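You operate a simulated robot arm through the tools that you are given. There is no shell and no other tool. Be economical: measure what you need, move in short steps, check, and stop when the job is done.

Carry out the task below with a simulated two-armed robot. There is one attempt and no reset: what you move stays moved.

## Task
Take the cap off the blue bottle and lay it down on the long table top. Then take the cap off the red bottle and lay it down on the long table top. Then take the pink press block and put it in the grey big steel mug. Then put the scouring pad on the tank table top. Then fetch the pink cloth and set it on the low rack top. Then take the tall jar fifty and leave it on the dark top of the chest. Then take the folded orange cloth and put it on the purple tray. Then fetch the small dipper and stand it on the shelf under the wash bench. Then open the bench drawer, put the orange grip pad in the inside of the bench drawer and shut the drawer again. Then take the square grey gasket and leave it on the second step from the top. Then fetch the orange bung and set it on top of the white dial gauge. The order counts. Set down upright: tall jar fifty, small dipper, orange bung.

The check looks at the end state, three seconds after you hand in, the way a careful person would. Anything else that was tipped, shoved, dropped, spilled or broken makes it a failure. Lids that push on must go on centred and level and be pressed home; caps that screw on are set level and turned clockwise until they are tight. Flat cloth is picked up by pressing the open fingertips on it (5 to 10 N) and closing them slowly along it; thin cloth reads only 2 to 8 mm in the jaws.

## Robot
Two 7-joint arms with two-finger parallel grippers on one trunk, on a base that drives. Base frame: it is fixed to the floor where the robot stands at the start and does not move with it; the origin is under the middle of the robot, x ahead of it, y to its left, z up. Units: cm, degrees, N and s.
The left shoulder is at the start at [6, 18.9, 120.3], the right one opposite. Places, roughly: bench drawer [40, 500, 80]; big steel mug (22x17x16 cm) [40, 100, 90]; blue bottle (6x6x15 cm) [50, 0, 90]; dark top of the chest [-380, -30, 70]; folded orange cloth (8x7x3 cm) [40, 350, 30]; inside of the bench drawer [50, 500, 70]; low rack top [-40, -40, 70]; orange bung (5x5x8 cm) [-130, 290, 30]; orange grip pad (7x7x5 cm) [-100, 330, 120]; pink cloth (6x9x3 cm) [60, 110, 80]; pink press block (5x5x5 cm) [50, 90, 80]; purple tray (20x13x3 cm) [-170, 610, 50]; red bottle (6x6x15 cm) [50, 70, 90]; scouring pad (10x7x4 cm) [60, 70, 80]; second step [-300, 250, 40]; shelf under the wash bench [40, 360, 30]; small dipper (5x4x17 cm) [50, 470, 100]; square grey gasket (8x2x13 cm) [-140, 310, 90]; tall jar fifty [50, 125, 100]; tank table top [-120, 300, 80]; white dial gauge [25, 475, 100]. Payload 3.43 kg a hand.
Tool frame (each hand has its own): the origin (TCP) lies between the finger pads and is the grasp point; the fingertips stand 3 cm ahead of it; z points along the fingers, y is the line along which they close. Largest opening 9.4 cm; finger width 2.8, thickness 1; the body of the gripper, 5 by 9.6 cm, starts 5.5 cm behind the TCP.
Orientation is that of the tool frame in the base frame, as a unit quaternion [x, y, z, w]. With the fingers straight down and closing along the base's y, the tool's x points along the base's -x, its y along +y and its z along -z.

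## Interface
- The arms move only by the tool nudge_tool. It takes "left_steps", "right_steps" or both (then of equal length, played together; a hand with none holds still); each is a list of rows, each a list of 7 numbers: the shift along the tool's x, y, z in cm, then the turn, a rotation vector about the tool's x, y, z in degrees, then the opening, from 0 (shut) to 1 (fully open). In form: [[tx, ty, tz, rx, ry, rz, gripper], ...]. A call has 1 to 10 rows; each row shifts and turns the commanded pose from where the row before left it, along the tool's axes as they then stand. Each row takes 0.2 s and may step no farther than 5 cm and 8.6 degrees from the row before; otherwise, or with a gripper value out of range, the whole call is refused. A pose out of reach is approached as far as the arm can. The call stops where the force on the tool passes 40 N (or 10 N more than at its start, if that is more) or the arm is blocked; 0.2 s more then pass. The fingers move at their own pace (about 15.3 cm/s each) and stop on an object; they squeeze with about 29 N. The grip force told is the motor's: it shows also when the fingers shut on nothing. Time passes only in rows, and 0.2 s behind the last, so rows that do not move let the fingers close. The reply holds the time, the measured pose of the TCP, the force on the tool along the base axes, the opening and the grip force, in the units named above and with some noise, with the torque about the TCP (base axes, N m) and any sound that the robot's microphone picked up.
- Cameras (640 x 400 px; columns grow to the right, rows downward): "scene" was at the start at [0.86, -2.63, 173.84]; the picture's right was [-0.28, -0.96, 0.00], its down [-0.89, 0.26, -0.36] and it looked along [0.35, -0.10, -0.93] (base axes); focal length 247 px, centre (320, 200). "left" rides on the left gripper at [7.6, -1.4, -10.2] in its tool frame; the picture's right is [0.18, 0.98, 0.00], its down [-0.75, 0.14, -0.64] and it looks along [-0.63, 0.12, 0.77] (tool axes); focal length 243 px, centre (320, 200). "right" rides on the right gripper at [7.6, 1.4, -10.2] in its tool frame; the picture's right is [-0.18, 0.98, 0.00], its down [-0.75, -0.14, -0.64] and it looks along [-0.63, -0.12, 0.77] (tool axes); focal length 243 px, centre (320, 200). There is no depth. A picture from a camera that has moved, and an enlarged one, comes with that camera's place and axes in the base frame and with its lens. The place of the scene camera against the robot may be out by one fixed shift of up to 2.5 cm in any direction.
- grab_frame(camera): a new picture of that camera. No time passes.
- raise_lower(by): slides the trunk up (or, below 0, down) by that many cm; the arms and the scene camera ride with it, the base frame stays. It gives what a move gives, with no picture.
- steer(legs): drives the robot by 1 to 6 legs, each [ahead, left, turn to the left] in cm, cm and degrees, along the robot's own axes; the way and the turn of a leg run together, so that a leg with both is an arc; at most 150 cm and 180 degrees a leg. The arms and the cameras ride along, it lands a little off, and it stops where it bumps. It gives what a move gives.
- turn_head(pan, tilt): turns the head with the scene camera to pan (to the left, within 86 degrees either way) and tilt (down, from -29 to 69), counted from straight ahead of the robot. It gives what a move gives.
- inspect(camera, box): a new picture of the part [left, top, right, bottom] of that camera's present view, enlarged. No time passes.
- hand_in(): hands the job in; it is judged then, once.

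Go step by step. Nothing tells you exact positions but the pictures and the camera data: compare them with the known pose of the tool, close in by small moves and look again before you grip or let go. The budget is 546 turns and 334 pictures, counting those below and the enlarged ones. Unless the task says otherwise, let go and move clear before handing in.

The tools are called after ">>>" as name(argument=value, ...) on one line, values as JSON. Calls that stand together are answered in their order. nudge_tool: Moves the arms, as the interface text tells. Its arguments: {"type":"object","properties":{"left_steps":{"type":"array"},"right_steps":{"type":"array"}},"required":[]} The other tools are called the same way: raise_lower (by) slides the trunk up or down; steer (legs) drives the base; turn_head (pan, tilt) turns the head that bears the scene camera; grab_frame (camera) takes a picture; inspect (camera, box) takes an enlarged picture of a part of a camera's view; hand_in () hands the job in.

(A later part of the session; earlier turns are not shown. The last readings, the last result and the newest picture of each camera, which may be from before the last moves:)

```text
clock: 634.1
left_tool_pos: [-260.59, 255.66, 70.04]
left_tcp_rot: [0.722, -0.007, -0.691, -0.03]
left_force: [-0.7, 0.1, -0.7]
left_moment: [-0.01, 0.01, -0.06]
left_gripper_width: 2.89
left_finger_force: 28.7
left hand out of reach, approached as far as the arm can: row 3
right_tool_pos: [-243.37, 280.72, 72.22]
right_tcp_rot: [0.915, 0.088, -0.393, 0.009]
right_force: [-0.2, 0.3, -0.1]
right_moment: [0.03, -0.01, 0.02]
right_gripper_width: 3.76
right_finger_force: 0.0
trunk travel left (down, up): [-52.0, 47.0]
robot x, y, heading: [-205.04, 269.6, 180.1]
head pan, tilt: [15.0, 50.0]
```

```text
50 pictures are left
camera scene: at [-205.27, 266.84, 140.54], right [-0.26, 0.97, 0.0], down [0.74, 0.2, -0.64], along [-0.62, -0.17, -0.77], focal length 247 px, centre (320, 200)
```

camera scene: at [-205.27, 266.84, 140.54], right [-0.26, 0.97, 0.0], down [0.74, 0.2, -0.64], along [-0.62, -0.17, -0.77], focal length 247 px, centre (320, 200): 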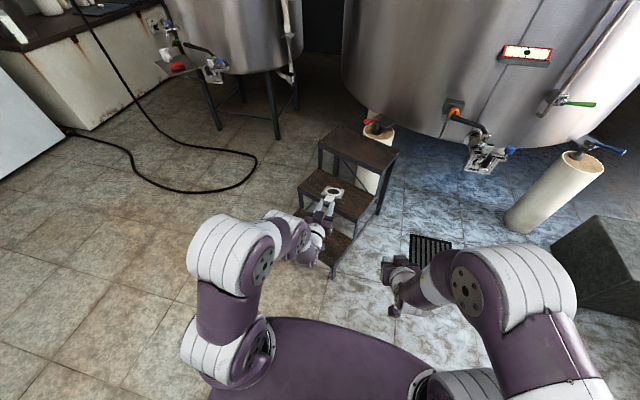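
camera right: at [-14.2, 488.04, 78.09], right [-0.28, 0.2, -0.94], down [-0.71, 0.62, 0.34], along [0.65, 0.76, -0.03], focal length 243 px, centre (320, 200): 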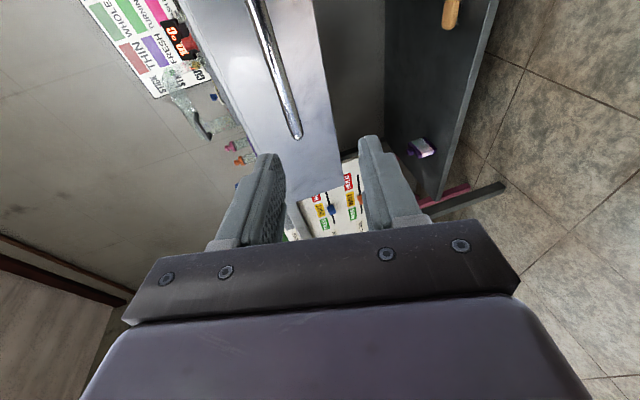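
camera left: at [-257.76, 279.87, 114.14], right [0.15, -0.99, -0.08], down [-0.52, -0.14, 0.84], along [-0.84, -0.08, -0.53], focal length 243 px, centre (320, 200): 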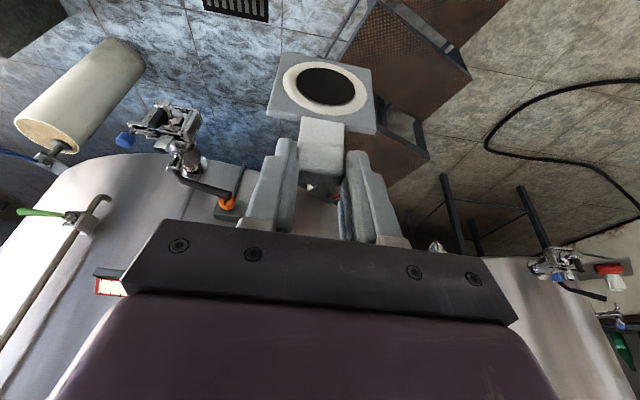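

>>> steer(legs=[[27, 1, 0]])

>>> raise_lower(by=-18)

>>> grab_frame(camera="scene")

```text
clock: 636.0
left_tool_pos: [-288.62, 255.98, 69.98]
left_tcp_rot: [0.723, -0.015, -0.689, -0.037]
left_force: [-0.7, -0.2, -0.7]
left_moment: [0.03, 0.0, 0.0]
left_gripper_width: 2.9
left_finger_force: 29.4
right_tool_pos: [-271.14, 280.61, 72.15]
right_tcp_rot: [0.916, 0.079, -0.392, 0.005]
right_force: [0.3, -0.6, -0.4]
right_moment: [0.0, -0.04, 0.01]
right_gripper_width: 3.76
right_finger_force: 0.1
trunk travel left (down, up): [-52.0, 47.0]
robot x, y, heading: [-232.77, 268.99, 178.9]
head pan, tilt: [15.0, 50.0]
```

```text
clock: 638.0
left_tool_pos: [-288.52, 256.1, 52.02]
left_tcp_rot: [0.723, -0.015, -0.69, -0.037]
left_force: [-0.1, 0.5, -0.7]
left_moment: [0.03, -0.01, -0.01]
left_gripper_width: 2.87
left_finger_force: 28.5
right_tool_pos: [-270.92, 280.62, 54.17]
right_tcp_rot: [0.916, 0.079, -0.393, 0.005]
right_force: [0.3, 0.2, -0.1]
right_moment: [0.01, -0.05, 0.01]
right_gripper_width: 3.76
right_finger_force: 0.0
trunk travel left (down, up): [-34.0, 65.0]
robot x, y, heading: [-232.91, 269.6, 178.9]
head pan, tilt: [15.0, 50.0]
```

```text
49 pictures are left
camera scene: at [-233.0, 266.18, 122.54], right [-0.24, 0.97, 0.0], down [0.74, 0.18, -0.64], along [-0.62, -0.15, -0.77], focal length 247 px, centre (320, 200)
```

scene: 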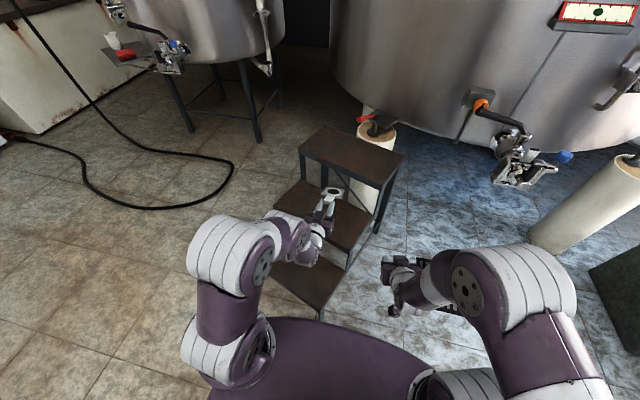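

>>> raise_lower(by=-5.5)

>>> nudge_tool(left_steps=[[0.5, 0, 0, 0, 0, 0, 0], [0.5, 0, 0, 0, 0, 0, 0]])

>>> inspect(camera="scene", box=[250, 110, 430, 280])

```text
clock: 639.0
left_tool_pos: [-288.44, 256.05, 46.57]
left_tcp_rot: [0.723, -0.014, -0.69, -0.037]
left_force: [0.1, 1.0, -0.8]
left_moment: [0.01, -0.03, -0.02]
left_gripper_width: 2.88
left_finger_force: 28.4
right_tool_pos: [-271.05, 280.69, 48.74]
right_tcp_rot: [0.916, 0.079, -0.393, 0.005]
right_force: [-0.3, -0.6, 0.7]
right_moment: [-0.05, 0.01, -0.03]
right_gripper_width: 3.77
right_finger_force: 0.2
trunk travel left (down, up): [-28.5, 70.5]
robot x, y, heading: [-233.12, 269.11, 179.0]
head pan, tilt: [15.0, 50.0]
```

```text
clock: 639.6
left_tool_pos: [-288.43, 256.14, 45.62]
left_tcp_rot: [0.723, -0.015, -0.69, -0.038]
left_force: [0.2, 0.8, -0.4]
left_moment: [0.01, -0.03, 0.03]
left_gripper_width: 2.9
left_finger_force: 29.4
right_tool_pos: [-270.94, 280.63, 48.84]
right_tcp_rot: [0.916, 0.079, -0.393, 0.005]
right_force: [-0.1, 0.7, 0.2]
right_moment: [-0.02, 0.0, 0.01]
right_gripper_width: 3.76
right_finger_force: 0.0
trunk travel left (down, up): [-28.5, 70.5]
robot x, y, heading: [-232.81, 269.15, 178.7]
head pan, tilt: [15.0, 50.0]
```

```text
2.35 times, centred on (340, 195) of scene
camera zoom: at [-233.01, 266.18, 117.03], right [-0.24, 0.97, 0.0], down [0.74, 0.18, -0.64], along [-0.62, -0.15, -0.77], focal length 581 px, centre (273, 212)
```

zoom: 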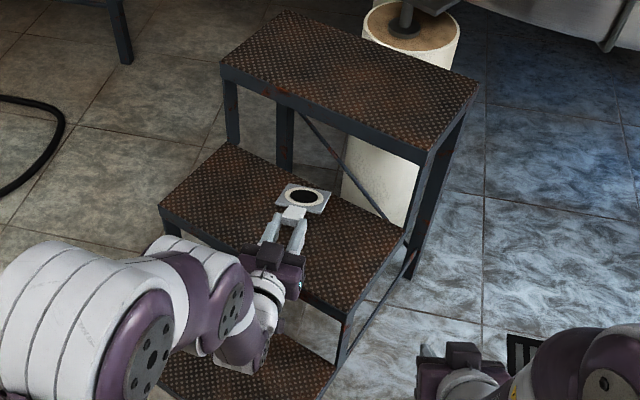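

>>> nudge_tool(left_steps=[[0, 0, -2, 0, 0, 0, 0], [0, 0, -2, 0, 0, 0, 0], [0.5, 0, 0, 0, 0, 0, 0], [0.4, 0, 0, 0, 0, 0, 0]])

>>> nudge_tool(left_steps=[[0.5, 0, 0, 0, 0, 0, 0], [0, 0, 0, 0, 0, 0, 0]])

>>> nudge_tool(left_steps=[[0.5, 0, 0, 0, 0, 0, 0], [0, 0, 0, 0, 0, 0, 0]])

```text
clock: 640.6
left_tool_pos: [-284.47, 255.71, 44.78]
left_tcp_rot: [0.723, -0.014, -0.689, -0.037]
left_force: [-0.3, -0.5, 0.0]
left_moment: [0.02, -0.04, 0.03]
left_gripper_width: 2.9
left_finger_force: 29.5
right_tool_pos: [-271.01, 280.63, 48.75]
right_tcp_rot: [0.916, 0.079, -0.394, 0.004]
right_force: [-0.5, -0.2, 0.1]
right_moment: [0.01, 0.03, 0.0]
right_gripper_width: 3.75
right_finger_force: 0.0
trunk travel left (down, up): [-28.5, 70.5]
robot x, y, heading: [-232.82, 269.45, 178.9]
head pan, tilt: [15.0, 50.0]
```

```text
clock: 641.2
left_tool_pos: [-284.34, 255.91, 44.28]
left_tcp_rot: [0.723, -0.014, -0.69, -0.037]
left_force: [-1.1, 0.7, -0.5]
left_moment: [0.0, -0.05, 0.01]
left_gripper_width: 2.92
left_finger_force: 29.4
right_tool_pos: [-270.94, 280.61, 48.75]
right_tcp_rot: [0.916, 0.079, -0.392, 0.005]
right_force: [0.5, -0.6, 0.0]
right_moment: [0.01, 0.02, 0.0]
right_gripper_width: 3.74
right_finger_force: 0.0
trunk travel left (down, up): [-28.5, 70.5]
robot x, y, heading: [-232.86, 269.0, 179.2]
head pan, tilt: [15.0, 50.0]
```

```text
clock: 641.8
left_tool_pos: [-284.34, 255.81, 43.83]
left_tcp_rot: [0.723, -0.014, -0.69, -0.037]
left_force: [-0.1, -0.4, -1.6]
left_moment: [0.01, -0.02, -0.02]
left_gripper_width: 2.9
left_finger_force: 28.9
right_tool_pos: [-271.1, 280.7, 48.61]
right_tcp_rot: [0.916, 0.079, -0.393, 0.005]
right_force: [0.8, 0.0, -0.2]
right_moment: [-0.01, -0.01, -0.03]
right_gripper_width: 3.76
right_finger_force: 0.0
trunk travel left (down, up): [-28.5, 70.5]
robot x, y, heading: [-233.08, 269.46, 178.8]
head pan, tilt: [15.0, 50.0]
```

>>> nudge_tool(left_steps=[[0.5, 0, 0, 0, 0, 0, 0], [0.4, 0, 0, 0, 0, 0, 0]])

>>> nudge_tool(left_steps=[[0.5, 0, 0, 0, 0, 0, 0], [0.3, 0, 0, 0, 0, 0, 0]])

>>> inspect(camera="scene", box=[270, 160, 400, 270])

```text
clock: 642.4
left_tool_pos: [-284.29, 255.97, 42.87]
left_tcp_rot: [0.723, -0.014, -0.689, -0.037]
left_force: [-0.1, 0.3, -0.2]
left_moment: [0.01, -0.05, -0.03]
left_gripper_width: 2.88
left_finger_force: 29.0
right_tool_pos: [-271.1, 280.58, 48.66]
right_tcp_rot: [0.916, 0.079, -0.393, 0.005]
right_force: [-0.6, -0.2, 0.4]
right_moment: [-0.01, -0.01, -0.02]
right_gripper_width: 3.75
right_finger_force: 0.0
trunk travel left (down, up): [-28.5, 70.5]
robot x, y, heading: [-233.04, 269.09, 179.0]
head pan, tilt: [15.0, 50.0]
```

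```text
clock: 643.0
left_tool_pos: [-284.09, 255.99, 42.19]
left_tcp_rot: [0.723, -0.014, -0.689, -0.037]
left_force: [0.6, 0.2, -0.6]
left_moment: [0.0, -0.01, -0.03]
left_gripper_width: 2.9
left_finger_force: 29.3
right_tool_pos: [-270.9, 280.66, 48.81]
right_tcp_rot: [0.916, 0.079, -0.393, 0.005]
right_force: [0.1, 0.3, -0.2]
right_moment: [0.05, 0.05, 0.02]
right_gripper_width: 3.76
right_finger_force: 0.1
trunk travel left (down, up): [-28.5, 70.5]
robot x, y, heading: [-232.89, 268.69, 179.1]
head pan, tilt: [15.0, 50.0]
```

```text
3.64 times, centred on (335, 215) of scene
camera zoom: at [-233.01, 266.18, 117.03], right [-0.24, 0.97, 0.0], down [0.74, 0.18, -0.64], along [-0.62, -0.15, -0.77], focal length 898 px, centre (266, 146)
```

zoom: 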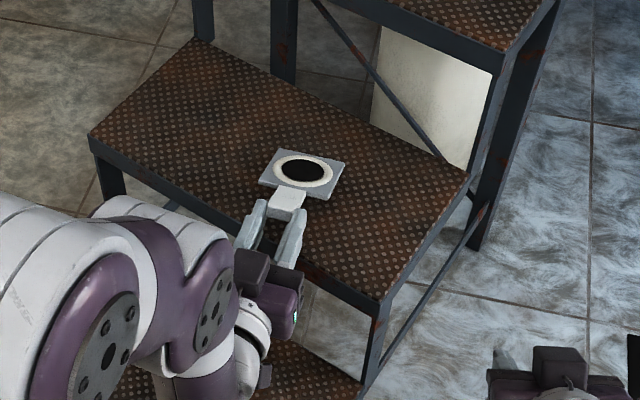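

>>> nudge_tool(left_steps=[[0.4, 0, 0, 0, 0, 0, 0], [0.4, 0, 0, 0, 0, 0, 0]])

>>> nudge_tool(left_steps=[[0.4, 0, 0, 0, 0, 0, 0], [0.4, 0, 0, 0, 0, 0, 0]])

>>> nudge_tool(left_steps=[[0.4, 0, 0, 0, 0, 0, 0], [0.4, 0, 0, 0, 0, 0, 0]])

```text
clock: 643.6
left_tool_pos: [-284.14, 255.91, 41.6]
left_tcp_rot: [0.722, -0.014, -0.691, -0.037]
left_force: [5.2, 2.1, 9.3]
left_moment: [-0.23, 1.18, -0.16]
left_gripper_width: 2.89
left_finger_force: 29.3
right_tool_pos: [-271.06, 280.69, 48.84]
right_tcp_rot: [0.916, 0.078, -0.394, 0.004]
right_force: [-0.2, -0.9, -0.2]
right_moment: [-0.02, 0.05, 0.0]
right_gripper_width: 3.76
right_finger_force: 0.0
trunk travel left (down, up): [-28.5, 70.5]
robot x, y, heading: [-233.23, 269.47, 178.8]
head pan, tilt: [15.0, 50.0]
```

```text
clock: 644.2
left_tool_pos: [-284.19, 256.01, 40.57]
left_tcp_rot: [0.722, -0.015, -0.691, -0.037]
left_force: [5.7, 2.5, 9.1]
left_moment: [-0.21, 1.05, -0.1]
left_gripper_width: 2.92
left_finger_force: 28.5
right_tool_pos: [-270.99, 280.62, 48.74]
right_tcp_rot: [0.916, 0.078, -0.394, 0.004]
right_force: [-1.1, -0.2, 0.5]
right_moment: [-0.01, 0.02, 0.0]
right_gripper_width: 3.77
right_finger_force: 0.1
trunk travel left (down, up): [-28.5, 70.5]
robot x, y, heading: [-233.05, 269.1, 178.8]
head pan, tilt: [15.0, 50.0]
```

```text
clock: 644.8
left_tool_pos: [-284.29, 255.88, 39.86]
left_tcp_rot: [0.722, -0.014, -0.691, -0.037]
left_force: [4.5, 1.6, 8.7]
left_moment: [-0.2, 1.07, -0.1]
left_gripper_width: 2.91
left_finger_force: 29.3
right_tool_pos: [-270.98, 280.65, 48.81]
right_tcp_rot: [0.916, 0.079, -0.393, 0.005]
right_force: [0.1, 0.2, 0.6]
right_moment: [0.02, -0.03, -0.01]
right_gripper_width: 3.74
right_finger_force: 0.2
trunk travel left (down, up): [-28.5, 70.5]
robot x, y, heading: [-232.7, 269.03, 178.7]
head pan, tilt: [15.0, 50.0]
```

>>> nudge_tool(left_steps=[[0, 0, 0, 0, 0, 0, 0.36], [0, 0, 0, 0, 0, 0, 0.45], [0, 0, 0, 0, 0, 0, 0.5], [0, 0, -2, 0, 0, 0, 0.5], [0, 0, -3, 0, 0, 0, 0.5]])

>>> inspect(camera="scene", box=[270, 160, 400, 270])

```text
clock: 646.0
left_tool_pos: [-279.16, 255.71, 40.05]
left_tcp_rot: [0.722, -0.015, -0.69, -0.037]
left_force: [0.5, -0.1, -0.5]
left_moment: [0.03, 0.04, -0.01]
left_gripper_width: 4.68
left_finger_force: 0.1
right_tool_pos: [-271.03, 280.66, 48.76]
right_tcp_rot: [0.916, 0.078, -0.393, 0.004]
right_force: [-0.5, 0.4, -0.2]
right_moment: [0.02, 0.02, -0.02]
right_gripper_width: 3.76
right_finger_force: 0.0
trunk travel left (down, up): [-28.5, 70.5]
robot x, y, heading: [-233.26, 269.28, 178.8]
head pan, tilt: [15.0, 50.0]
```

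```text
3.64 times, centred on (335, 215) of scene
camera zoom: at [-233.0, 266.18, 117.03], right [-0.24, 0.97, 0.0], down [0.74, 0.18, -0.64], along [-0.62, -0.15, -0.77], focal length 898 px, centre (266, 146)
```

zoom: 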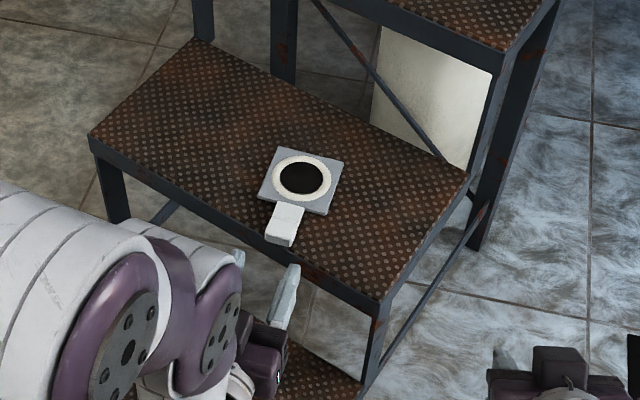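

>>> nudge_tool(left_steps=[[-3, 0, -3, 0, 0, 0, 0.6], [-3, 0, 0, 0, 8.4, 0, 0.6], [-2, 0, 0, 0, 8.4, 0, 0.6], [0, 0, 0, 0, 8.4, 0, 0.6], [0, 0, 0, 0, 8.4, 0, 0.6], [0, 0, 0, 0, 8.4, 0, 0.6]])

>>> steer(legs=[[-22, 0, 0], [0, 0, -179], [0, 7, 0]])

>>> grab_frame(camera="left")

```text
clock: 647.4
left_tool_pos: [-276.86, 255.24, 48.0]
left_tcp_rot: [0.923, -0.027, -0.384, -0.03]
left_force: [-0.1, 0.3, 0.5]
left_moment: [-0.03, -0.01, 0.01]
left_gripper_width: 5.64
left_finger_force: 0.1
right_tool_pos: [-271.02, 280.63, 48.69]
right_tcp_rot: [0.916, 0.079, -0.393, 0.005]
right_force: [0.0, 0.6, 0.4]
right_moment: [0.02, 0.01, -0.03]
right_gripper_width: 3.76
right_finger_force: 0.0
trunk travel left (down, up): [-28.5, 70.5]
robot x, y, heading: [-232.86, 269.48, 178.9]
head pan, tilt: [15.0, 50.0]
```

```text
clock: 657.0
left_tool_pos: [-167.48, 290.79, 48.1]
left_tcp_rot: [0.015, 0.922, -0.025, 0.385]
left_force: [0.6, 0.0, 0.5]
left_moment: [-0.01, 0.0, -0.03]
left_gripper_width: 5.64
left_finger_force: 0.1
right_tool_pos: [-172.5, 265.21, 48.78]
right_tcp_rot: [-0.089, 0.915, 0.009, 0.393]
right_force: [-0.4, 0.3, -0.2]
right_moment: [-0.02, 0.03, -0.02]
right_gripper_width: 3.75
right_finger_force: 0.0
trunk travel left (down, up): [-28.5, 70.5]
robot x, y, heading: [-210.79, 275.99, -0.1]
head pan, tilt: [15.0, 50.0]
```

```text
45 pictures are left
camera left: at [-180.11, 290.06, 49.85], right [-0.08, 0.98, -0.16], down [0.08, 0.17, 0.98], along [0.99, 0.07, -0.09], focal length 243 px, centre (320, 200)
```

left: 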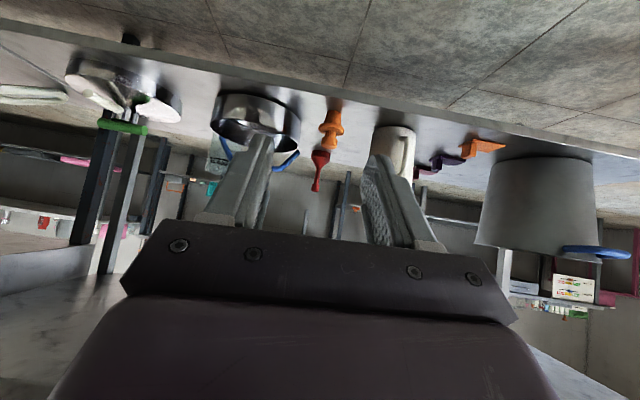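

>>> inspect(camera="left", box=[240, 70, 430, 210])

```text
2.86 times, centred on (335, 140) of left
camera zoom: at [-180.11, 290.06, 49.85], right [-0.08, 0.98, -0.16], down [0.08, 0.17, 0.98], along [0.99, 0.07, -0.09], focal length 693 px, centre (277, 371)
```

zoom: 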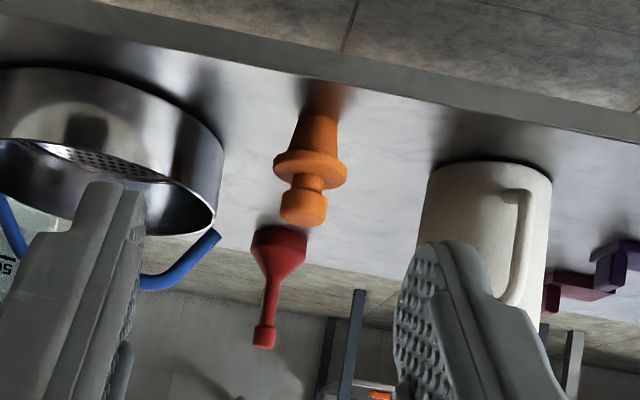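

>>> steer(legs=[[23, 0, 0]])

>>> nudge_tool(left_steps=[[1.0, 1.0, 3, 0, 0, 0, 0.48], [1.0, 1.0, 3, 0, 0, 0, 0.48], [1.0, 1.0, 2.5, 0, 0, 0, 0.48]])

>>> grab_frame(camera="left")

```text
clock: 658.7
left_tool_pos: [-144.7, 290.99, 48.1]
left_tcp_rot: [0.014, 0.923, -0.025, 0.385]
left_force: [0.4, -0.4, -0.4]
left_moment: [-0.01, 0.0, 0.0]
left_gripper_width: 5.63
left_finger_force: 0.1
right_tool_pos: [-149.93, 265.44, 48.88]
right_tcp_rot: [-0.092, 0.915, 0.011, 0.393]
right_force: [-0.7, -0.5, -0.9]
right_moment: [-0.01, 0.02, 0.01]
right_gripper_width: 3.78
right_finger_force: 0.1
trunk travel left (down, up): [-28.5, 70.5]
robot x, y, heading: [-187.73, 276.11, 0.3]
head pan, tilt: [15.0, 50.0]
```

```text
clock: 659.5
left_tool_pos: [-140.8, 293.65, 39.73]
left_tcp_rot: [0.014, 0.922, -0.025, 0.385]
left_force: [0.3, -0.1, 0.4]
left_moment: [0.01, 0.02, -0.01]
left_gripper_width: 4.51
left_finger_force: 0.0
right_tool_pos: [-149.88, 265.39, 48.74]
right_tcp_rot: [-0.091, 0.915, 0.01, 0.392]
right_force: [-0.4, -0.5, 0.3]
right_moment: [0.02, 0.0, 0.01]
right_gripper_width: 3.76
right_finger_force: 0.0
trunk travel left (down, up): [-28.5, 70.5]
robot x, y, heading: [-188.1, 275.71, 0.3]
head pan, tilt: [15.0, 50.0]
```

```text
43 pictures are left
camera left: at [-153.55, 292.85, 41.56], right [-0.09, 0.98, -0.16], down [0.08, 0.17, 0.98], along [0.99, 0.07, -0.09], focal length 243 px, centre (320, 200)
```

left: 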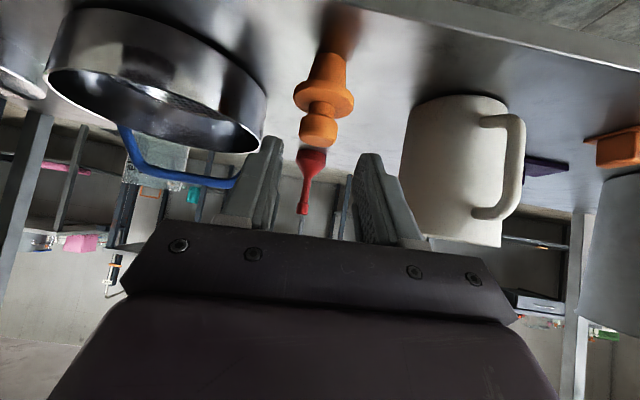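

>>> nudge_tool(left_steps=[[-0.6, -0.1, 2.6, 0, 0, 0, 0.45], [-0.6, -0.1, 2.6, 0, 0, 0, 0.45], [0, 0, 0.9, 0, 0, 0, 0.45]])

>>> grab_frame(camera="left")

```text
clock: 660.3
left_tool_pos: [-135.51, 292.79, 36.34]
left_tcp_rot: [0.015, 0.922, -0.025, 0.385]
left_force: [0.0, -0.5, 0.8]
left_moment: [0.0, 0.0, -0.03]
left_gripper_width: 4.22
left_finger_force: 0.0
right_tool_pos: [-149.87, 265.38, 48.71]
right_tcp_rot: [-0.092, 0.915, 0.011, 0.392]
right_force: [0.0, -0.8, -0.3]
right_moment: [0.03, -0.02, 0.01]
right_gripper_width: 3.76
right_finger_force: 0.1
trunk travel left (down, up): [-28.5, 70.5]
robot x, y, heading: [-188.05, 275.79, 0.6]
head pan, tilt: [15.0, 50.0]
```

```text
42 pictures are left
camera left: at [-148.32, 292.17, 38.2], right [-0.09, 0.98, -0.16], down [0.08, 0.17, 0.98], along [0.99, 0.07, -0.09], focal length 243 px, centre (320, 200)
```

left: 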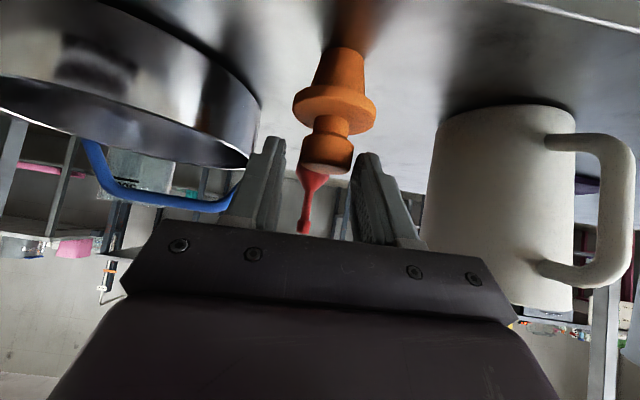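

>>> nudge_tool(left_steps=[[0, 0.4, 0.2, 0, 0, 0, 0.45], [0, 0, 0, 0, 0, 0, 0.38], [0, 0, 0, 0, 0, 0, 0.3], [0, 0, 0, 0, 0, 0, 0.15], [0, 0, 0, 0, 0, 0, 0], [0, 0, 0, 0, 0, 0, 0]])

>>> nudge_tool(left_steps=[[-0.71, 0, -0.7, 0, 0, 0, 0], [-1.42, 0, -1.4, 0, 0, 0, 0]])

>>> grab_frame(camera="left")

```text
clock: 661.7
left_tool_pos: [-135.49, 293.35, 36.31]
left_tcp_rot: [0.014, 0.923, -0.025, 0.384]
left_force: [0.2, 1.1, 0.9]
left_moment: [0.14, -0.04, 0.03]
left_gripper_width: 3.06
left_finger_force: 28.8
right_tool_pos: [-149.98, 265.47, 48.81]
right_tcp_rot: [-0.091, 0.915, 0.01, 0.393]
right_force: [-0.4, -0.4, -0.3]
right_moment: [0.0, 0.01, -0.02]
right_gripper_width: 3.75
right_finger_force: 0.0
trunk travel left (down, up): [-28.5, 70.5]
robot x, y, heading: [-188.64, 275.74, 0.5]
head pan, tilt: [15.0, 50.0]
```

```text
clock: 662.3
left_tool_pos: [-135.41, 293.67, 39.29]
left_tcp_rot: [0.014, 0.922, -0.025, 0.385]
left_force: [-0.3, -0.3, -1.1]
left_moment: [-0.02, 0.02, 0.04]
left_gripper_width: 3.05
left_finger_force: 29.0
right_tool_pos: [-149.87, 265.41, 48.8]
right_tcp_rot: [-0.091, 0.915, 0.01, 0.393]
right_force: [0.6, 0.3, -0.1]
right_moment: [0.04, 0.0, -0.02]
right_gripper_width: 3.78
right_finger_force: 0.0
trunk travel left (down, up): [-28.5, 70.5]
robot x, y, heading: [-188.33, 275.69, 0.7]
head pan, tilt: [15.0, 50.0]
```

```text
41 pictures are left
camera left: at [-148.19, 292.89, 41.18], right [-0.09, 0.98, -0.16], down [0.08, 0.17, 0.98], along [0.99, 0.07, -0.09], focal length 243 px, centre (320, 200)
```

left: 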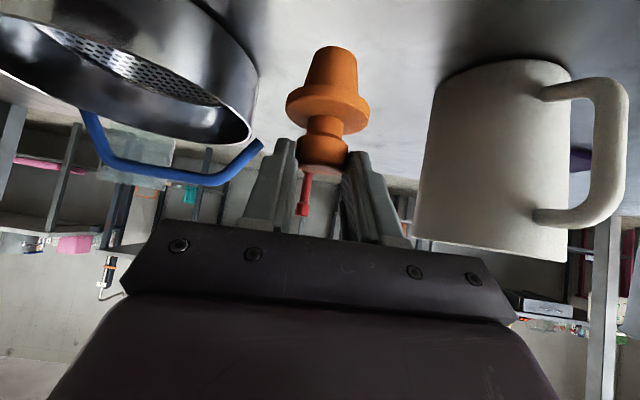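

>>> steer(legs=[[-12, 0, 0]])

>>> raise_lower(by=40)

>>> raise_lower(by=30)

>>> steer(legs=[[0, 70, 0], [0, 67, 0], [75, 0, 0], [75, 0, 0], [0, 34, 0]])

>>> grab_frame(camera="left")

```text
clock: 663.5
left_tool_pos: [-147.76, 293.68, 39.5]
left_tcp_rot: [0.014, 0.923, -0.025, 0.385]
left_force: [0.4, -0.4, -0.8]
left_moment: [-0.02, 0.05, 0.03]
left_gripper_width: 3.04
left_finger_force: 29.2
right_tool_pos: [-162.29, 265.45, 48.73]
right_tcp_rot: [-0.091, 0.915, 0.01, 0.392]
right_force: [0.5, 0.1, -0.3]
right_moment: [0.02, 0.02, 0.01]
right_gripper_width: 3.74
right_finger_force: 0.1
trunk travel left (down, up): [-28.5, 70.5]
robot x, y, heading: [-200.31, 275.72, 0.4]
head pan, tilt: [15.0, 50.0]
```

```text
clock: 667.4
left_tool_pos: [-147.74, 293.63, 79.37]
left_tcp_rot: [0.013, 0.923, -0.024, 0.385]
left_force: [0.2, 0.9, -0.1]
left_moment: [-0.01, 0.03, 0.01]
left_gripper_width: 3.04
left_finger_force: 29.1
right_tool_pos: [-162.3, 265.38, 88.79]
right_tcp_rot: [-0.092, 0.915, 0.01, 0.392]
right_force: [0.6, -0.6, -0.7]
right_moment: [-0.01, 0.0, 0.04]
right_gripper_width: 3.76
right_finger_force: 0.0
trunk travel left (down, up): [-68.5, 30.5]
robot x, y, heading: [-200.76, 275.5, 0.5]
head pan, tilt: [15.0, 50.0]
```

```text
clock: 670.4
left_tool_pos: [-147.69, 293.62, 109.47]
left_tcp_rot: [0.015, 0.923, -0.026, 0.385]
left_force: [-0.2, 0.4, -0.5]
left_moment: [0.01, 0.0, 0.02]
left_gripper_width: 3.04
left_finger_force: 29.0
right_tool_pos: [-162.25, 265.45, 118.67]
right_tcp_rot: [-0.091, 0.915, 0.01, 0.393]
right_force: [0.1, -0.1, -0.4]
right_moment: [0.02, -0.01, 0.0]
right_gripper_width: 3.77
right_finger_force: 0.2
trunk travel left (down, up): [-98.5, 0.5]
robot x, y, heading: [-200.56, 275.62, 0.3]
head pan, tilt: [15.0, 50.0]
```

```text
clock: 686.5
left_tool_pos: [-0.76, 463.62, 109.4]
left_tcp_rot: [0.009, 0.922, -0.022, 0.385]
left_force: [-0.6, -0.9, -0.1]
left_moment: [0.05, 0.01, 0.02]
left_gripper_width: 3.02
left_finger_force: 29.3
right_tool_pos: [-14.98, 435.09, 118.7]
right_tcp_rot: [-0.097, 0.915, 0.013, 0.392]
right_force: [0.0, 0.1, 0.4]
right_moment: [0.0, 0.02, 0.03]
right_gripper_width: 3.76
right_finger_force: 0.1
trunk travel left (down, up): [-98.5, 0.5]
robot x, y, heading: [-53.55, 445.38, 1.1]
head pan, tilt: [15.0, 50.0]
```

```text
40 pictures are left
camera left: at [-13.58, 462.59, 111.22], right [-0.1, 0.98, -0.16], down [0.08, 0.17, 0.98], along [0.99, 0.08, -0.09], focal length 243 px, centre (320, 200)
```

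left: 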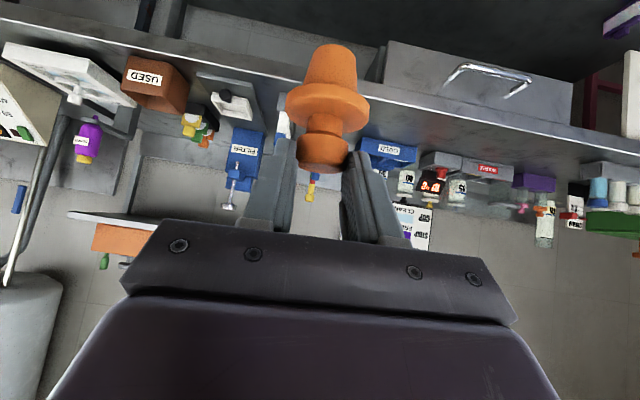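

>>> nudge_tool(left_steps=[[-1.42, 0, -1.4, 0, 0, 0, 0], [-1.42, 0, -1.4, 0, 0, 0, 0]])

>>> steer(legs=[[24, 1.5, -1.1]])

>>> turn_head(pan=5, tilt=50)

>>> grab_frame(camera="scene")

>>> grab_frame(camera="right")

```text
clock: 687.1
left_tool_pos: [-0.88, 463.85, 113.49]
left_tcp_rot: [0.009, 0.923, -0.022, 0.385]
left_force: [0.7, 0.6, -1.0]
left_moment: [-0.01, 0.03, 0.01]
left_gripper_width: 3.02
left_finger_force: 28.9
right_tool_pos: [-15.05, 435.16, 118.85]
right_tcp_rot: [-0.097, 0.915, 0.012, 0.393]
right_force: [-0.7, -0.3, -0.8]
right_moment: [-0.02, 0.0, 0.01]
right_gripper_width: 3.77
right_finger_force: 0.2
trunk travel left (down, up): [-98.5, 0.5]
robot x, y, heading: [-53.59, 445.3, 1.4]
head pan, tilt: [15.0, 50.0]
```

```text
clock: 688.9
left_tool_pos: [23.51, 464.6, 113.53]
left_tcp_rot: [0.018, 0.922, -0.026, 0.386]
left_force: [0.3, -0.1, 0.3]
left_moment: [-0.03, 0.02, 0.01]
left_gripper_width: 3.05
left_finger_force: 28.7
right_tool_pos: [8.67, 436.3, 118.79]
right_tcp_rot: [-0.088, 0.915, 0.008, 0.393]
right_force: [0.1, -0.2, 0.1]
right_moment: [-0.02, -0.02, 0.01]
right_gripper_width: 3.76
right_finger_force: 0.0
trunk travel left (down, up): [-98.5, 0.5]
robot x, y, heading: [-28.9, 447.33, -0.1]
head pan, tilt: [15.0, 50.0]
```

```text
clock: 689.6
left_tool_pos: [23.7, 464.66, 113.38]
left_tcp_rot: [0.017, 0.923, -0.025, 0.384]
left_force: [-0.3, 0.1, 0.5]
left_moment: [-0.02, 0.02, 0.02]
left_gripper_width: 3.01
left_finger_force: 29.0
right_tool_pos: [8.99, 436.36, 118.82]
right_tcp_rot: [-0.088, 0.916, 0.009, 0.392]
right_force: [0.3, -1.0, 0.5]
right_moment: [-0.01, 0.0, 0.0]
right_gripper_width: 3.76
right_finger_force: 0.1
trunk travel left (down, up): [-98.5, 0.5]
robot x, y, heading: [-29.43, 447.15, 0.2]
head pan, tilt: [5.0, 50.0]
```

```text
39 pictures are left
camera scene: at [-26.05, 446.57, 187.03], right [0.09, -1.0, 0.0], down [-0.76, -0.07, -0.64], along [0.64, 0.06, -0.77], focal length 247 px, centre (320, 200)
```

scene: 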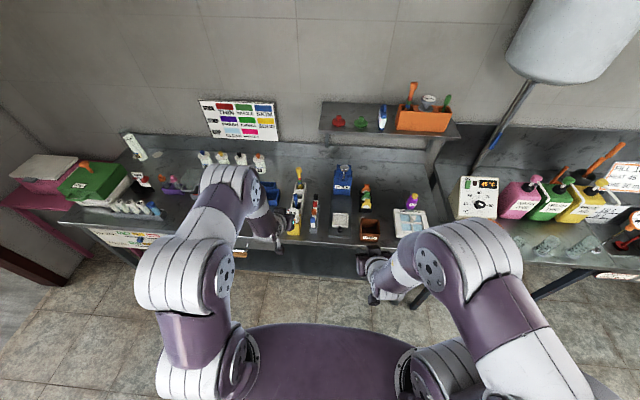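

```text
38 pictures are left
camera right: at [-3.81, 435.73, 120.22], right [-0.04, 1.0, 0.08], down [0.07, -0.08, 0.99], along [1.0, 0.05, -0.07], focal length 243 px, centre (320, 200)
```

right: 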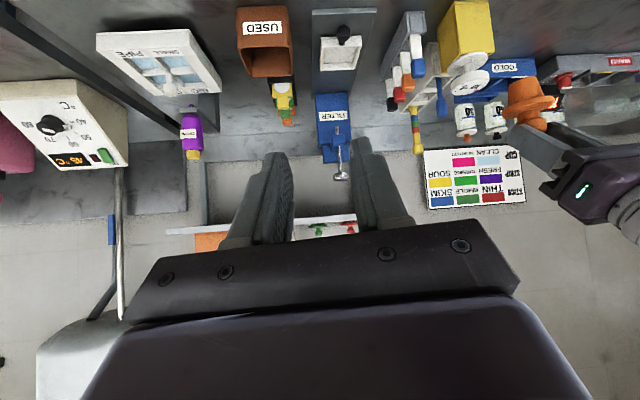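

>>> steer(legs=[[10.5, 1, 0]])

>>> inspect(camera="right", box=[400, 0, 640, 170])

>>> inspect(camera="scene", box=[240, 150, 360, 260])

```text
clock: 690.8
left_tool_pos: [33.67, 465.4, 113.46]
left_tcp_rot: [0.017, 0.922, -0.025, 0.387]
left_force: [0.0, -0.4, -0.2]
left_moment: [0.02, -0.02, 0.0]
left_gripper_width: 3.02
left_finger_force: 29.2
right_tool_pos: [18.86, 437.13, 118.73]
right_tcp_rot: [-0.087, 0.915, 0.008, 0.394]
right_force: [-0.8, 0.4, 1.0]
right_moment: [-0.01, -0.01, 0.01]
right_gripper_width: 3.76
right_finger_force: 0.0
trunk travel left (down, up): [-98.5, 0.5]
robot x, y, heading: [-18.74, 447.91, -0.2]
head pan, tilt: [5.0, 50.0]
```

```text
2.35 times, centred on (520, 85) of right
camera zoom: at [6.07, 436.63, 120.3], right [-0.04, 1.0, 0.08], down [0.07, -0.08, 0.99], along [1.0, 0.04, -0.07], focal length 571 px, centre (-151, 471)
```

zoom: 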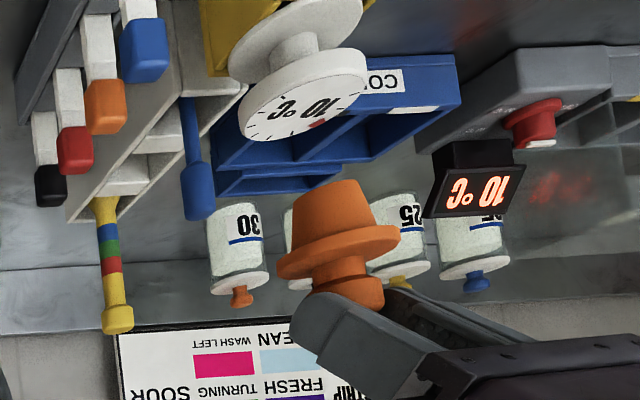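

```text
3.64 times, centred on (300, 205) of scene
camera zoom: at [-16.34, 447.5, 187.04], right [0.09, -1.0, 0.0], down [-0.76, -0.07, -0.64], along [0.64, 0.06, -0.76], focal length 898 px, centre (393, 182)
```

zoom: 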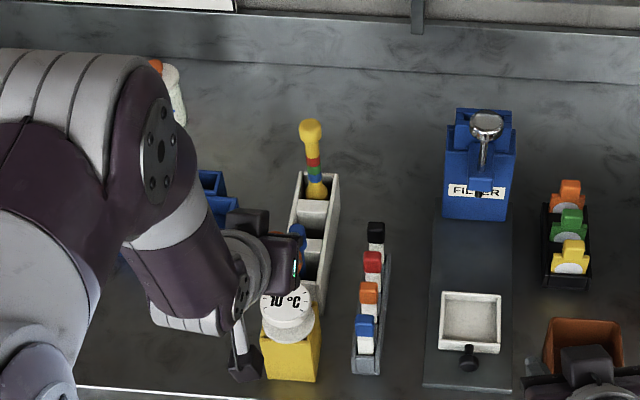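

>>> nudge_tool(left_steps=[[-1.2, 0.78, 1.2, 0, 0, 0, 0], [1.42, 0, 1.4, 0, 0, 0, 0], [1.42, 0, 1.4, 0, 0, 0, 0]])

>>> inspect(camera="right", box=[400, 0, 640, 170])

```text
clock: 691.5
left_tool_pos: [35.81, 466.14, 109.43]
left_tcp_rot: [0.019, 0.923, -0.027, 0.384]
left_force: [0.8, 0.0, 0.6]
left_moment: [-0.06, 0.03, 0.01]
left_gripper_width: 3.02
left_finger_force: 28.9
right_tool_pos: [19.32, 437.16, 118.69]
right_tcp_rot: [-0.087, 0.916, 0.008, 0.391]
right_force: [0.7, 0.1, -0.2]
right_moment: [-0.01, 0.01, 0.0]
right_gripper_width: 3.72
right_finger_force: 0.0
trunk travel left (down, up): [-98.5, 0.5]
robot x, y, heading: [-19.05, 448.18, -0.1]
head pan, tilt: [5.0, 50.0]
```

```text
2.35 times, centred on (520, 85) of right
camera zoom: at [6.59, 436.69, 120.18], right [-0.04, 1.0, 0.08], down [0.07, -0.08, 0.99], along [1.0, 0.04, -0.07], focal length 571 px, centre (-151, 471)
```

zoom: 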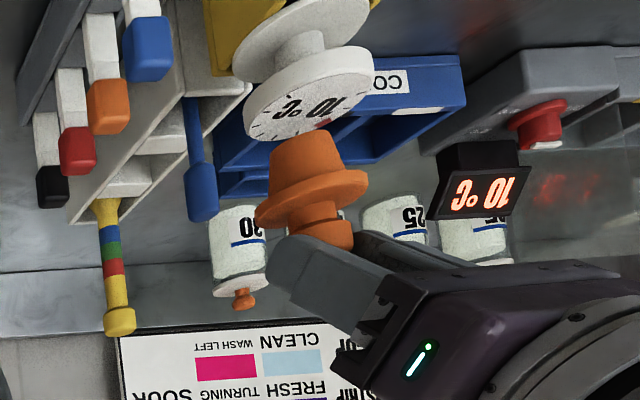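

>>> nudge_tool(left_steps=[[0.71, 0, 0.7, 0, 0, 0, 0], [0.35, 0, 0.35, 0, 0, 0, 0]])

>>> nudge_tool(left_steps=[[0.28, 0, 0.28, 0, 0, 0, 0], [0, 0, 0, 0, 0, 0, 0]])

>>> nudge_tool(left_steps=[[0.21, 0, 0.21, 0, 0, 0, 0], [0, 0, 0, 0, 0, 0, 0]])

```text
clock: 692.1
left_tool_pos: [35.74, 466.04, 107.88]
left_tcp_rot: [0.018, 0.922, -0.026, 0.386]
left_force: [1.2, -0.2, 2.0]
left_moment: [0.0, -0.12, -0.03]
left_gripper_width: 3.02
left_finger_force: 28.7
right_tool_pos: [19.07, 437.24, 118.75]
right_tcp_rot: [-0.087, 0.915, 0.008, 0.393]
right_force: [0.3, 0.8, 0.5]
right_moment: [-0.01, 0.06, 0.02]
right_gripper_width: 3.76
right_finger_force: 0.0
trunk travel left (down, up): [-98.5, 0.5]
robot x, y, heading: [-19.24, 447.66, -0.2]
head pan, tilt: [5.0, 50.0]
```

```text
clock: 692.8
left_tool_pos: [35.6, 465.97, 107.93]
left_tcp_rot: [0.019, 0.921, -0.026, 0.389]
left_force: [1.9, -0.5, 23.6]
left_moment: [0.2, -0.48, -0.01]
left_gripper_width: 3.01
left_finger_force: 29.5
right_tool_pos: [18.9, 437.28, 118.79]
right_tcp_rot: [-0.087, 0.915, 0.008, 0.393]
right_force: [-0.2, 0.0, -0.3]
right_moment: [0.0, -0.01, -0.01]
right_gripper_width: 3.77
right_finger_force: 0.1
trunk travel left (down, up): [-98.5, 0.5]
robot x, y, heading: [-19.16, 447.74, -0.4]
head pan, tilt: [5.0, 50.0]
```

```text
clock: 693.4
left_tool_pos: [35.53, 466.09, 107.6]
left_tcp_rot: [0.019, 0.921, -0.025, 0.388]
left_force: [4.7, -1.1, 36.8]
left_moment: [0.26, -0.83, -0.07]
left_gripper_width: 3.02
left_finger_force: 28.6
right_tool_pos: [18.96, 437.11, 118.87]
right_tcp_rot: [-0.087, 0.915, 0.009, 0.394]
right_force: [-0.7, 0.2, 0.7]
right_moment: [-0.02, 0.0, 0.0]
right_gripper_width: 3.73
right_finger_force: 0.0
trunk travel left (down, up): [-98.5, 0.5]
robot x, y, heading: [-19.06, 448.05, -0.2]
head pan, tilt: [5.0, 50.0]
```

>>> nudge_tool(left_steps=[[-0.35, 0, -0.35, 0, 0, 0, 0], [0, 0, 0, 0, 0, 0, 0]])

>>> inspect(camera="right", box=[440, 0, 600, 120])

```text
clock: 694.0
left_tool_pos: [35.36, 466.03, 107.57]
left_tcp_rot: [0.018, 0.923, -0.026, 0.383]
left_force: [4.9, -2.9, 12.7]
left_moment: [-0.11, -0.6, -0.1]
left_gripper_width: 3.01
left_finger_force: 28.8
right_tool_pos: [19.14, 437.24, 118.62]
right_tcp_rot: [-0.087, 0.916, 0.008, 0.392]
right_force: [-0.8, 0.4, -0.2]
right_moment: [0.04, -0.01, -0.01]
right_gripper_width: 3.75
right_finger_force: 0.0
trunk travel left (down, up): [-98.5, 0.5]
robot x, y, heading: [-18.83, 447.73, -0.1]
head pan, tilt: [5.0, 50.0]
```

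```text
3.33 times, centred on (520, 60) of right
camera zoom: at [6.29, 436.6, 120.22], right [-0.04, 1.0, 0.08], down [0.07, -0.08, 0.99], along [1.0, 0.04, -0.07], focal length 809 px, centre (-347, 667)
```

zoom: 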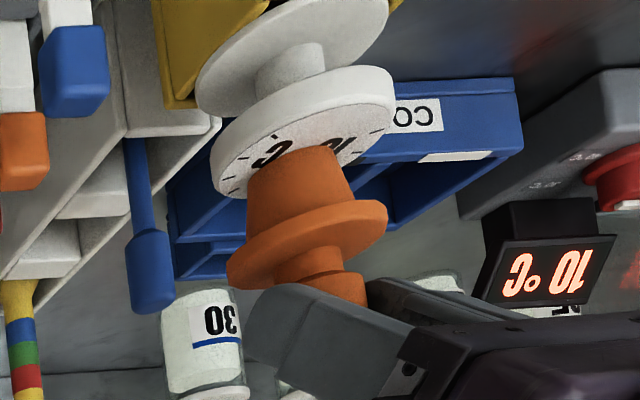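

>>> nudge_tool(left_steps=[[-0.15, 0, -0.08, 0, 0, 0, 0], [0, 0, 0, 0, 0, 0, 0], [0, 0, 0, 0, 0, 0, 0.33], [0, 0, 0, 0, 0, 0, 0.36], [0, 0, 0, 0, 0, 0, 0.4], [0, 0, 0, 0, 0, 0, 0.45]])

>>> inspect(camera="right", box=[440, 0, 600, 120])

```text
clock: 695.4
left_tool_pos: [35.6, 466.05, 107.94]
left_tcp_rot: [0.019, 0.923, -0.026, 0.385]
left_force: [0.3, 0.6, -0.5]
left_moment: [0.03, 0.02, -0.02]
left_gripper_width: 4.23
left_finger_force: 0.0
right_tool_pos: [19.13, 437.19, 118.74]
right_tcp_rot: [-0.087, 0.916, 0.007, 0.393]
right_force: [-0.6, 0.1, 0.7]
right_moment: [-0.01, 0.03, -0.01]
right_gripper_width: 3.77
right_finger_force: 0.0
trunk travel left (down, up): [-98.5, 0.5]
robot x, y, heading: [-19.42, 448.02, -0.1]
head pan, tilt: [5.0, 50.0]
```

```text
3.33 times, centred on (520, 60) of right
camera zoom: at [6.35, 436.66, 120.23], right [-0.04, 1.0, 0.08], down [0.07, -0.08, 0.99], along [1.0, 0.04, -0.07], focal length 809 px, centre (-347, 667)
```

zoom: 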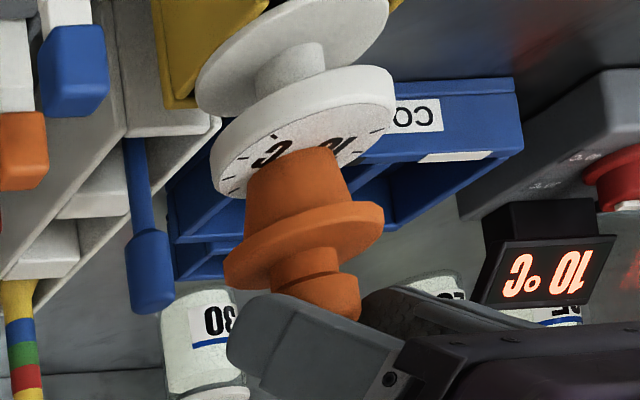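

>>> nudge_tool(left_steps=[[0, 0, 0, 0, 0, 0, 0.55], [0, 0, 0, 0, 0, 0, 0.65], [0, 0, -0.5, 0, 0, 0, 0.65], [0, 0, -1, 0, 0, 0, 0.65], [0, 0, -1.5, 0, 0, 0, 0.65], [0, 0, -2, 0, 0, 0, 0.65], [0, 0, -2.5, 0, 0, 0, 0.65]])

>>> inspect(camera="right", box=[420, 0, 640, 150])

```text
clock: 697.0
left_tool_pos: [30.09, 466.49, 113.25]
left_tcp_rot: [0.019, 0.923, -0.026, 0.384]
left_force: [-0.1, -0.1, 0.4]
left_moment: [0.01, 0.02, 0.0]
left_gripper_width: 6.1
left_finger_force: 0.0
right_tool_pos: [19.09, 437.31, 118.75]
right_tcp_rot: [-0.087, 0.916, 0.008, 0.393]
right_force: [0.6, -0.6, -0.9]
right_moment: [-0.01, 0.02, 0.03]
right_gripper_width: 3.72
right_finger_force: 0.1
trunk travel left (down, up): [-98.5, 0.5]
robot x, y, heading: [-19.08, 447.93, -0.2]
head pan, tilt: [5.0, 50.0]
```

```text
2.67 times, centred on (530, 75) of right
camera zoom: at [6.25, 436.65, 120.25], right [-0.04, 1.0, 0.08], down [0.07, -0.08, 0.99], along [1.0, 0.04, -0.07], focal length 647 px, centre (-240, 533)
```

zoom: 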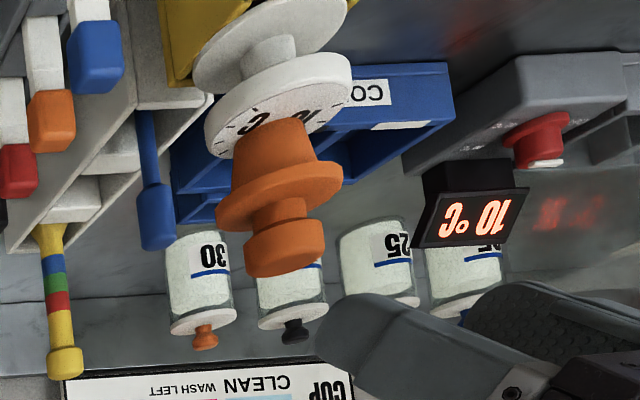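

>>> steer(legs=[[-35, 0, 0]])

>>> turn_head(pan=0, tilt=45)

>>> grab_frame(camera="scene")

>>> inspect(camera="scene", box=[220, 140, 420, 270])

```text
clock: 699.2
left_tool_pos: [-3.91, 466.42, 113.17]
left_tcp_rot: [0.017, 0.923, -0.025, 0.384]
left_force: [0.1, -0.1, -0.5]
left_moment: [-0.02, 0.01, 0.01]
left_gripper_width: 6.11
left_finger_force: 0.1
right_tool_pos: [-14.96, 437.33, 118.63]
right_tcp_rot: [-0.088, 0.916, 0.009, 0.391]
right_force: [-0.5, 0.1, 0.0]
right_moment: [-0.01, -0.01, 0.0]
right_gripper_width: 3.76
right_finger_force: 0.1
trunk travel left (down, up): [-98.5, 0.5]
robot x, y, heading: [-53.41, 448.0, 0.1]
head pan, tilt: [5.0, 50.0]
```

```text
clock: 699.9
left_tool_pos: [-4.0, 466.65, 113.02]
left_tcp_rot: [0.017, 0.923, -0.026, 0.385]
left_force: [-0.3, 1.4, 0.1]
left_moment: [0.02, -0.02, -0.01]
left_gripper_width: 6.12
left_finger_force: 0.1
right_tool_pos: [-15.21, 437.41, 118.77]
right_tcp_rot: [-0.089, 0.916, 0.008, 0.391]
right_force: [0.1, -0.1, 0.1]
right_moment: [0.01, -0.01, 0.01]
right_gripper_width: 3.75
right_finger_force: 0.1
trunk travel left (down, up): [-98.5, 0.5]
robot x, y, heading: [-53.45, 447.82, -0.0]
head pan, tilt: [0.0, 45.0]
```

```text
31 pictures are left
camera scene: at [-49.78, 446.92, 187.72], right [0.0, -1.0, 0.0], down [-0.71, 0.0, -0.71], along [0.71, 0.0, -0.71], focal length 247 px, centre (320, 200)
```

scene: 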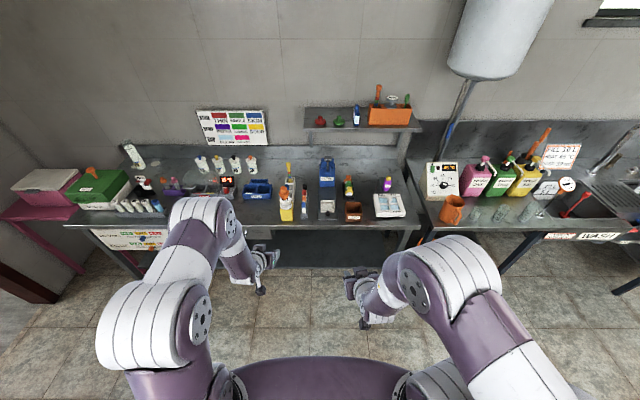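

```text
3.08 times, centred on (320, 205) of scene
camera zoom: at [-49.78, 446.92, 187.72], right [0.0, -1.0, 0.0], down [-0.71, 0.0, -0.71], along [0.71, 0.0, -0.71], focal length 760 px, centre (320, 185)
```

zoom: 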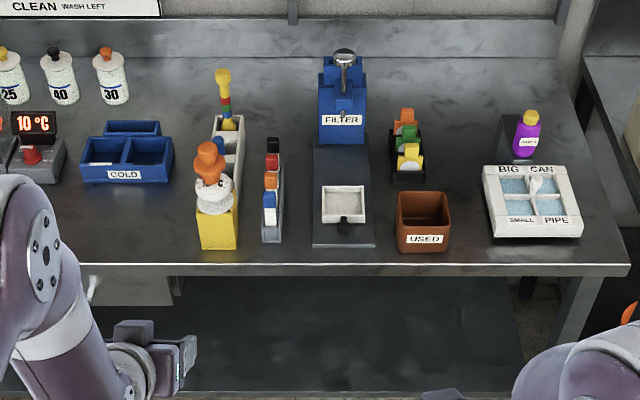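

>>> turn_head(pan=-50, tilt=45)

>>> inspect(camera="scene", box=[140, 120, 460, 320])

>>> grab_frame(camera="left")

```text
clock: 701.0
left_tool_pos: [-4.12, 466.68, 113.27]
left_tcp_rot: [0.017, 0.923, -0.027, 0.385]
left_force: [-0.6, 0.3, 0.4]
left_moment: [-0.02, 0.01, 0.0]
left_gripper_width: 6.12
left_finger_force: 0.0
right_tool_pos: [-15.17, 437.4, 118.73]
right_tcp_rot: [-0.088, 0.915, 0.007, 0.393]
right_force: [-0.5, 0.2, 0.3]
right_moment: [-0.01, 0.03, 0.03]
right_gripper_width: 3.76
right_finger_force: 0.1
trunk travel left (down, up): [-98.5, 0.5]
robot x, y, heading: [-53.45, 448.01, 0.1]
head pan, tilt: [-50.0, 45.0]
```

```text
2.00 times, centred on (300, 220) of scene
camera zoom: at [-52.7, 440.69, 187.72], right [-0.77, -0.64, 0.0], down [-0.46, 0.54, -0.71], along [0.46, -0.54, -0.71], focal length 494 px, centre (360, 160)
```

zoom: 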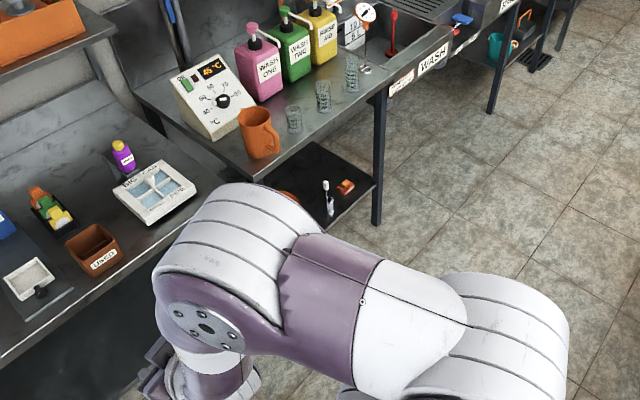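

```text
28 pictures are left
camera left: at [-16.83, 465.93, 115.0], right [-0.08, 0.98, -0.16], down [0.08, 0.17, 0.98], along [0.99, 0.06, -0.09], focal length 243 px, centre (320, 200)
```

left: 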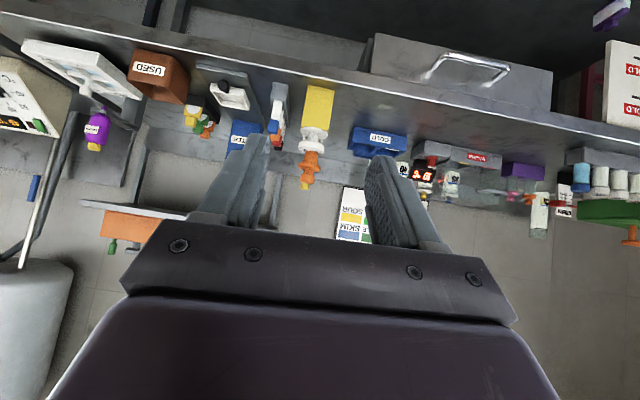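

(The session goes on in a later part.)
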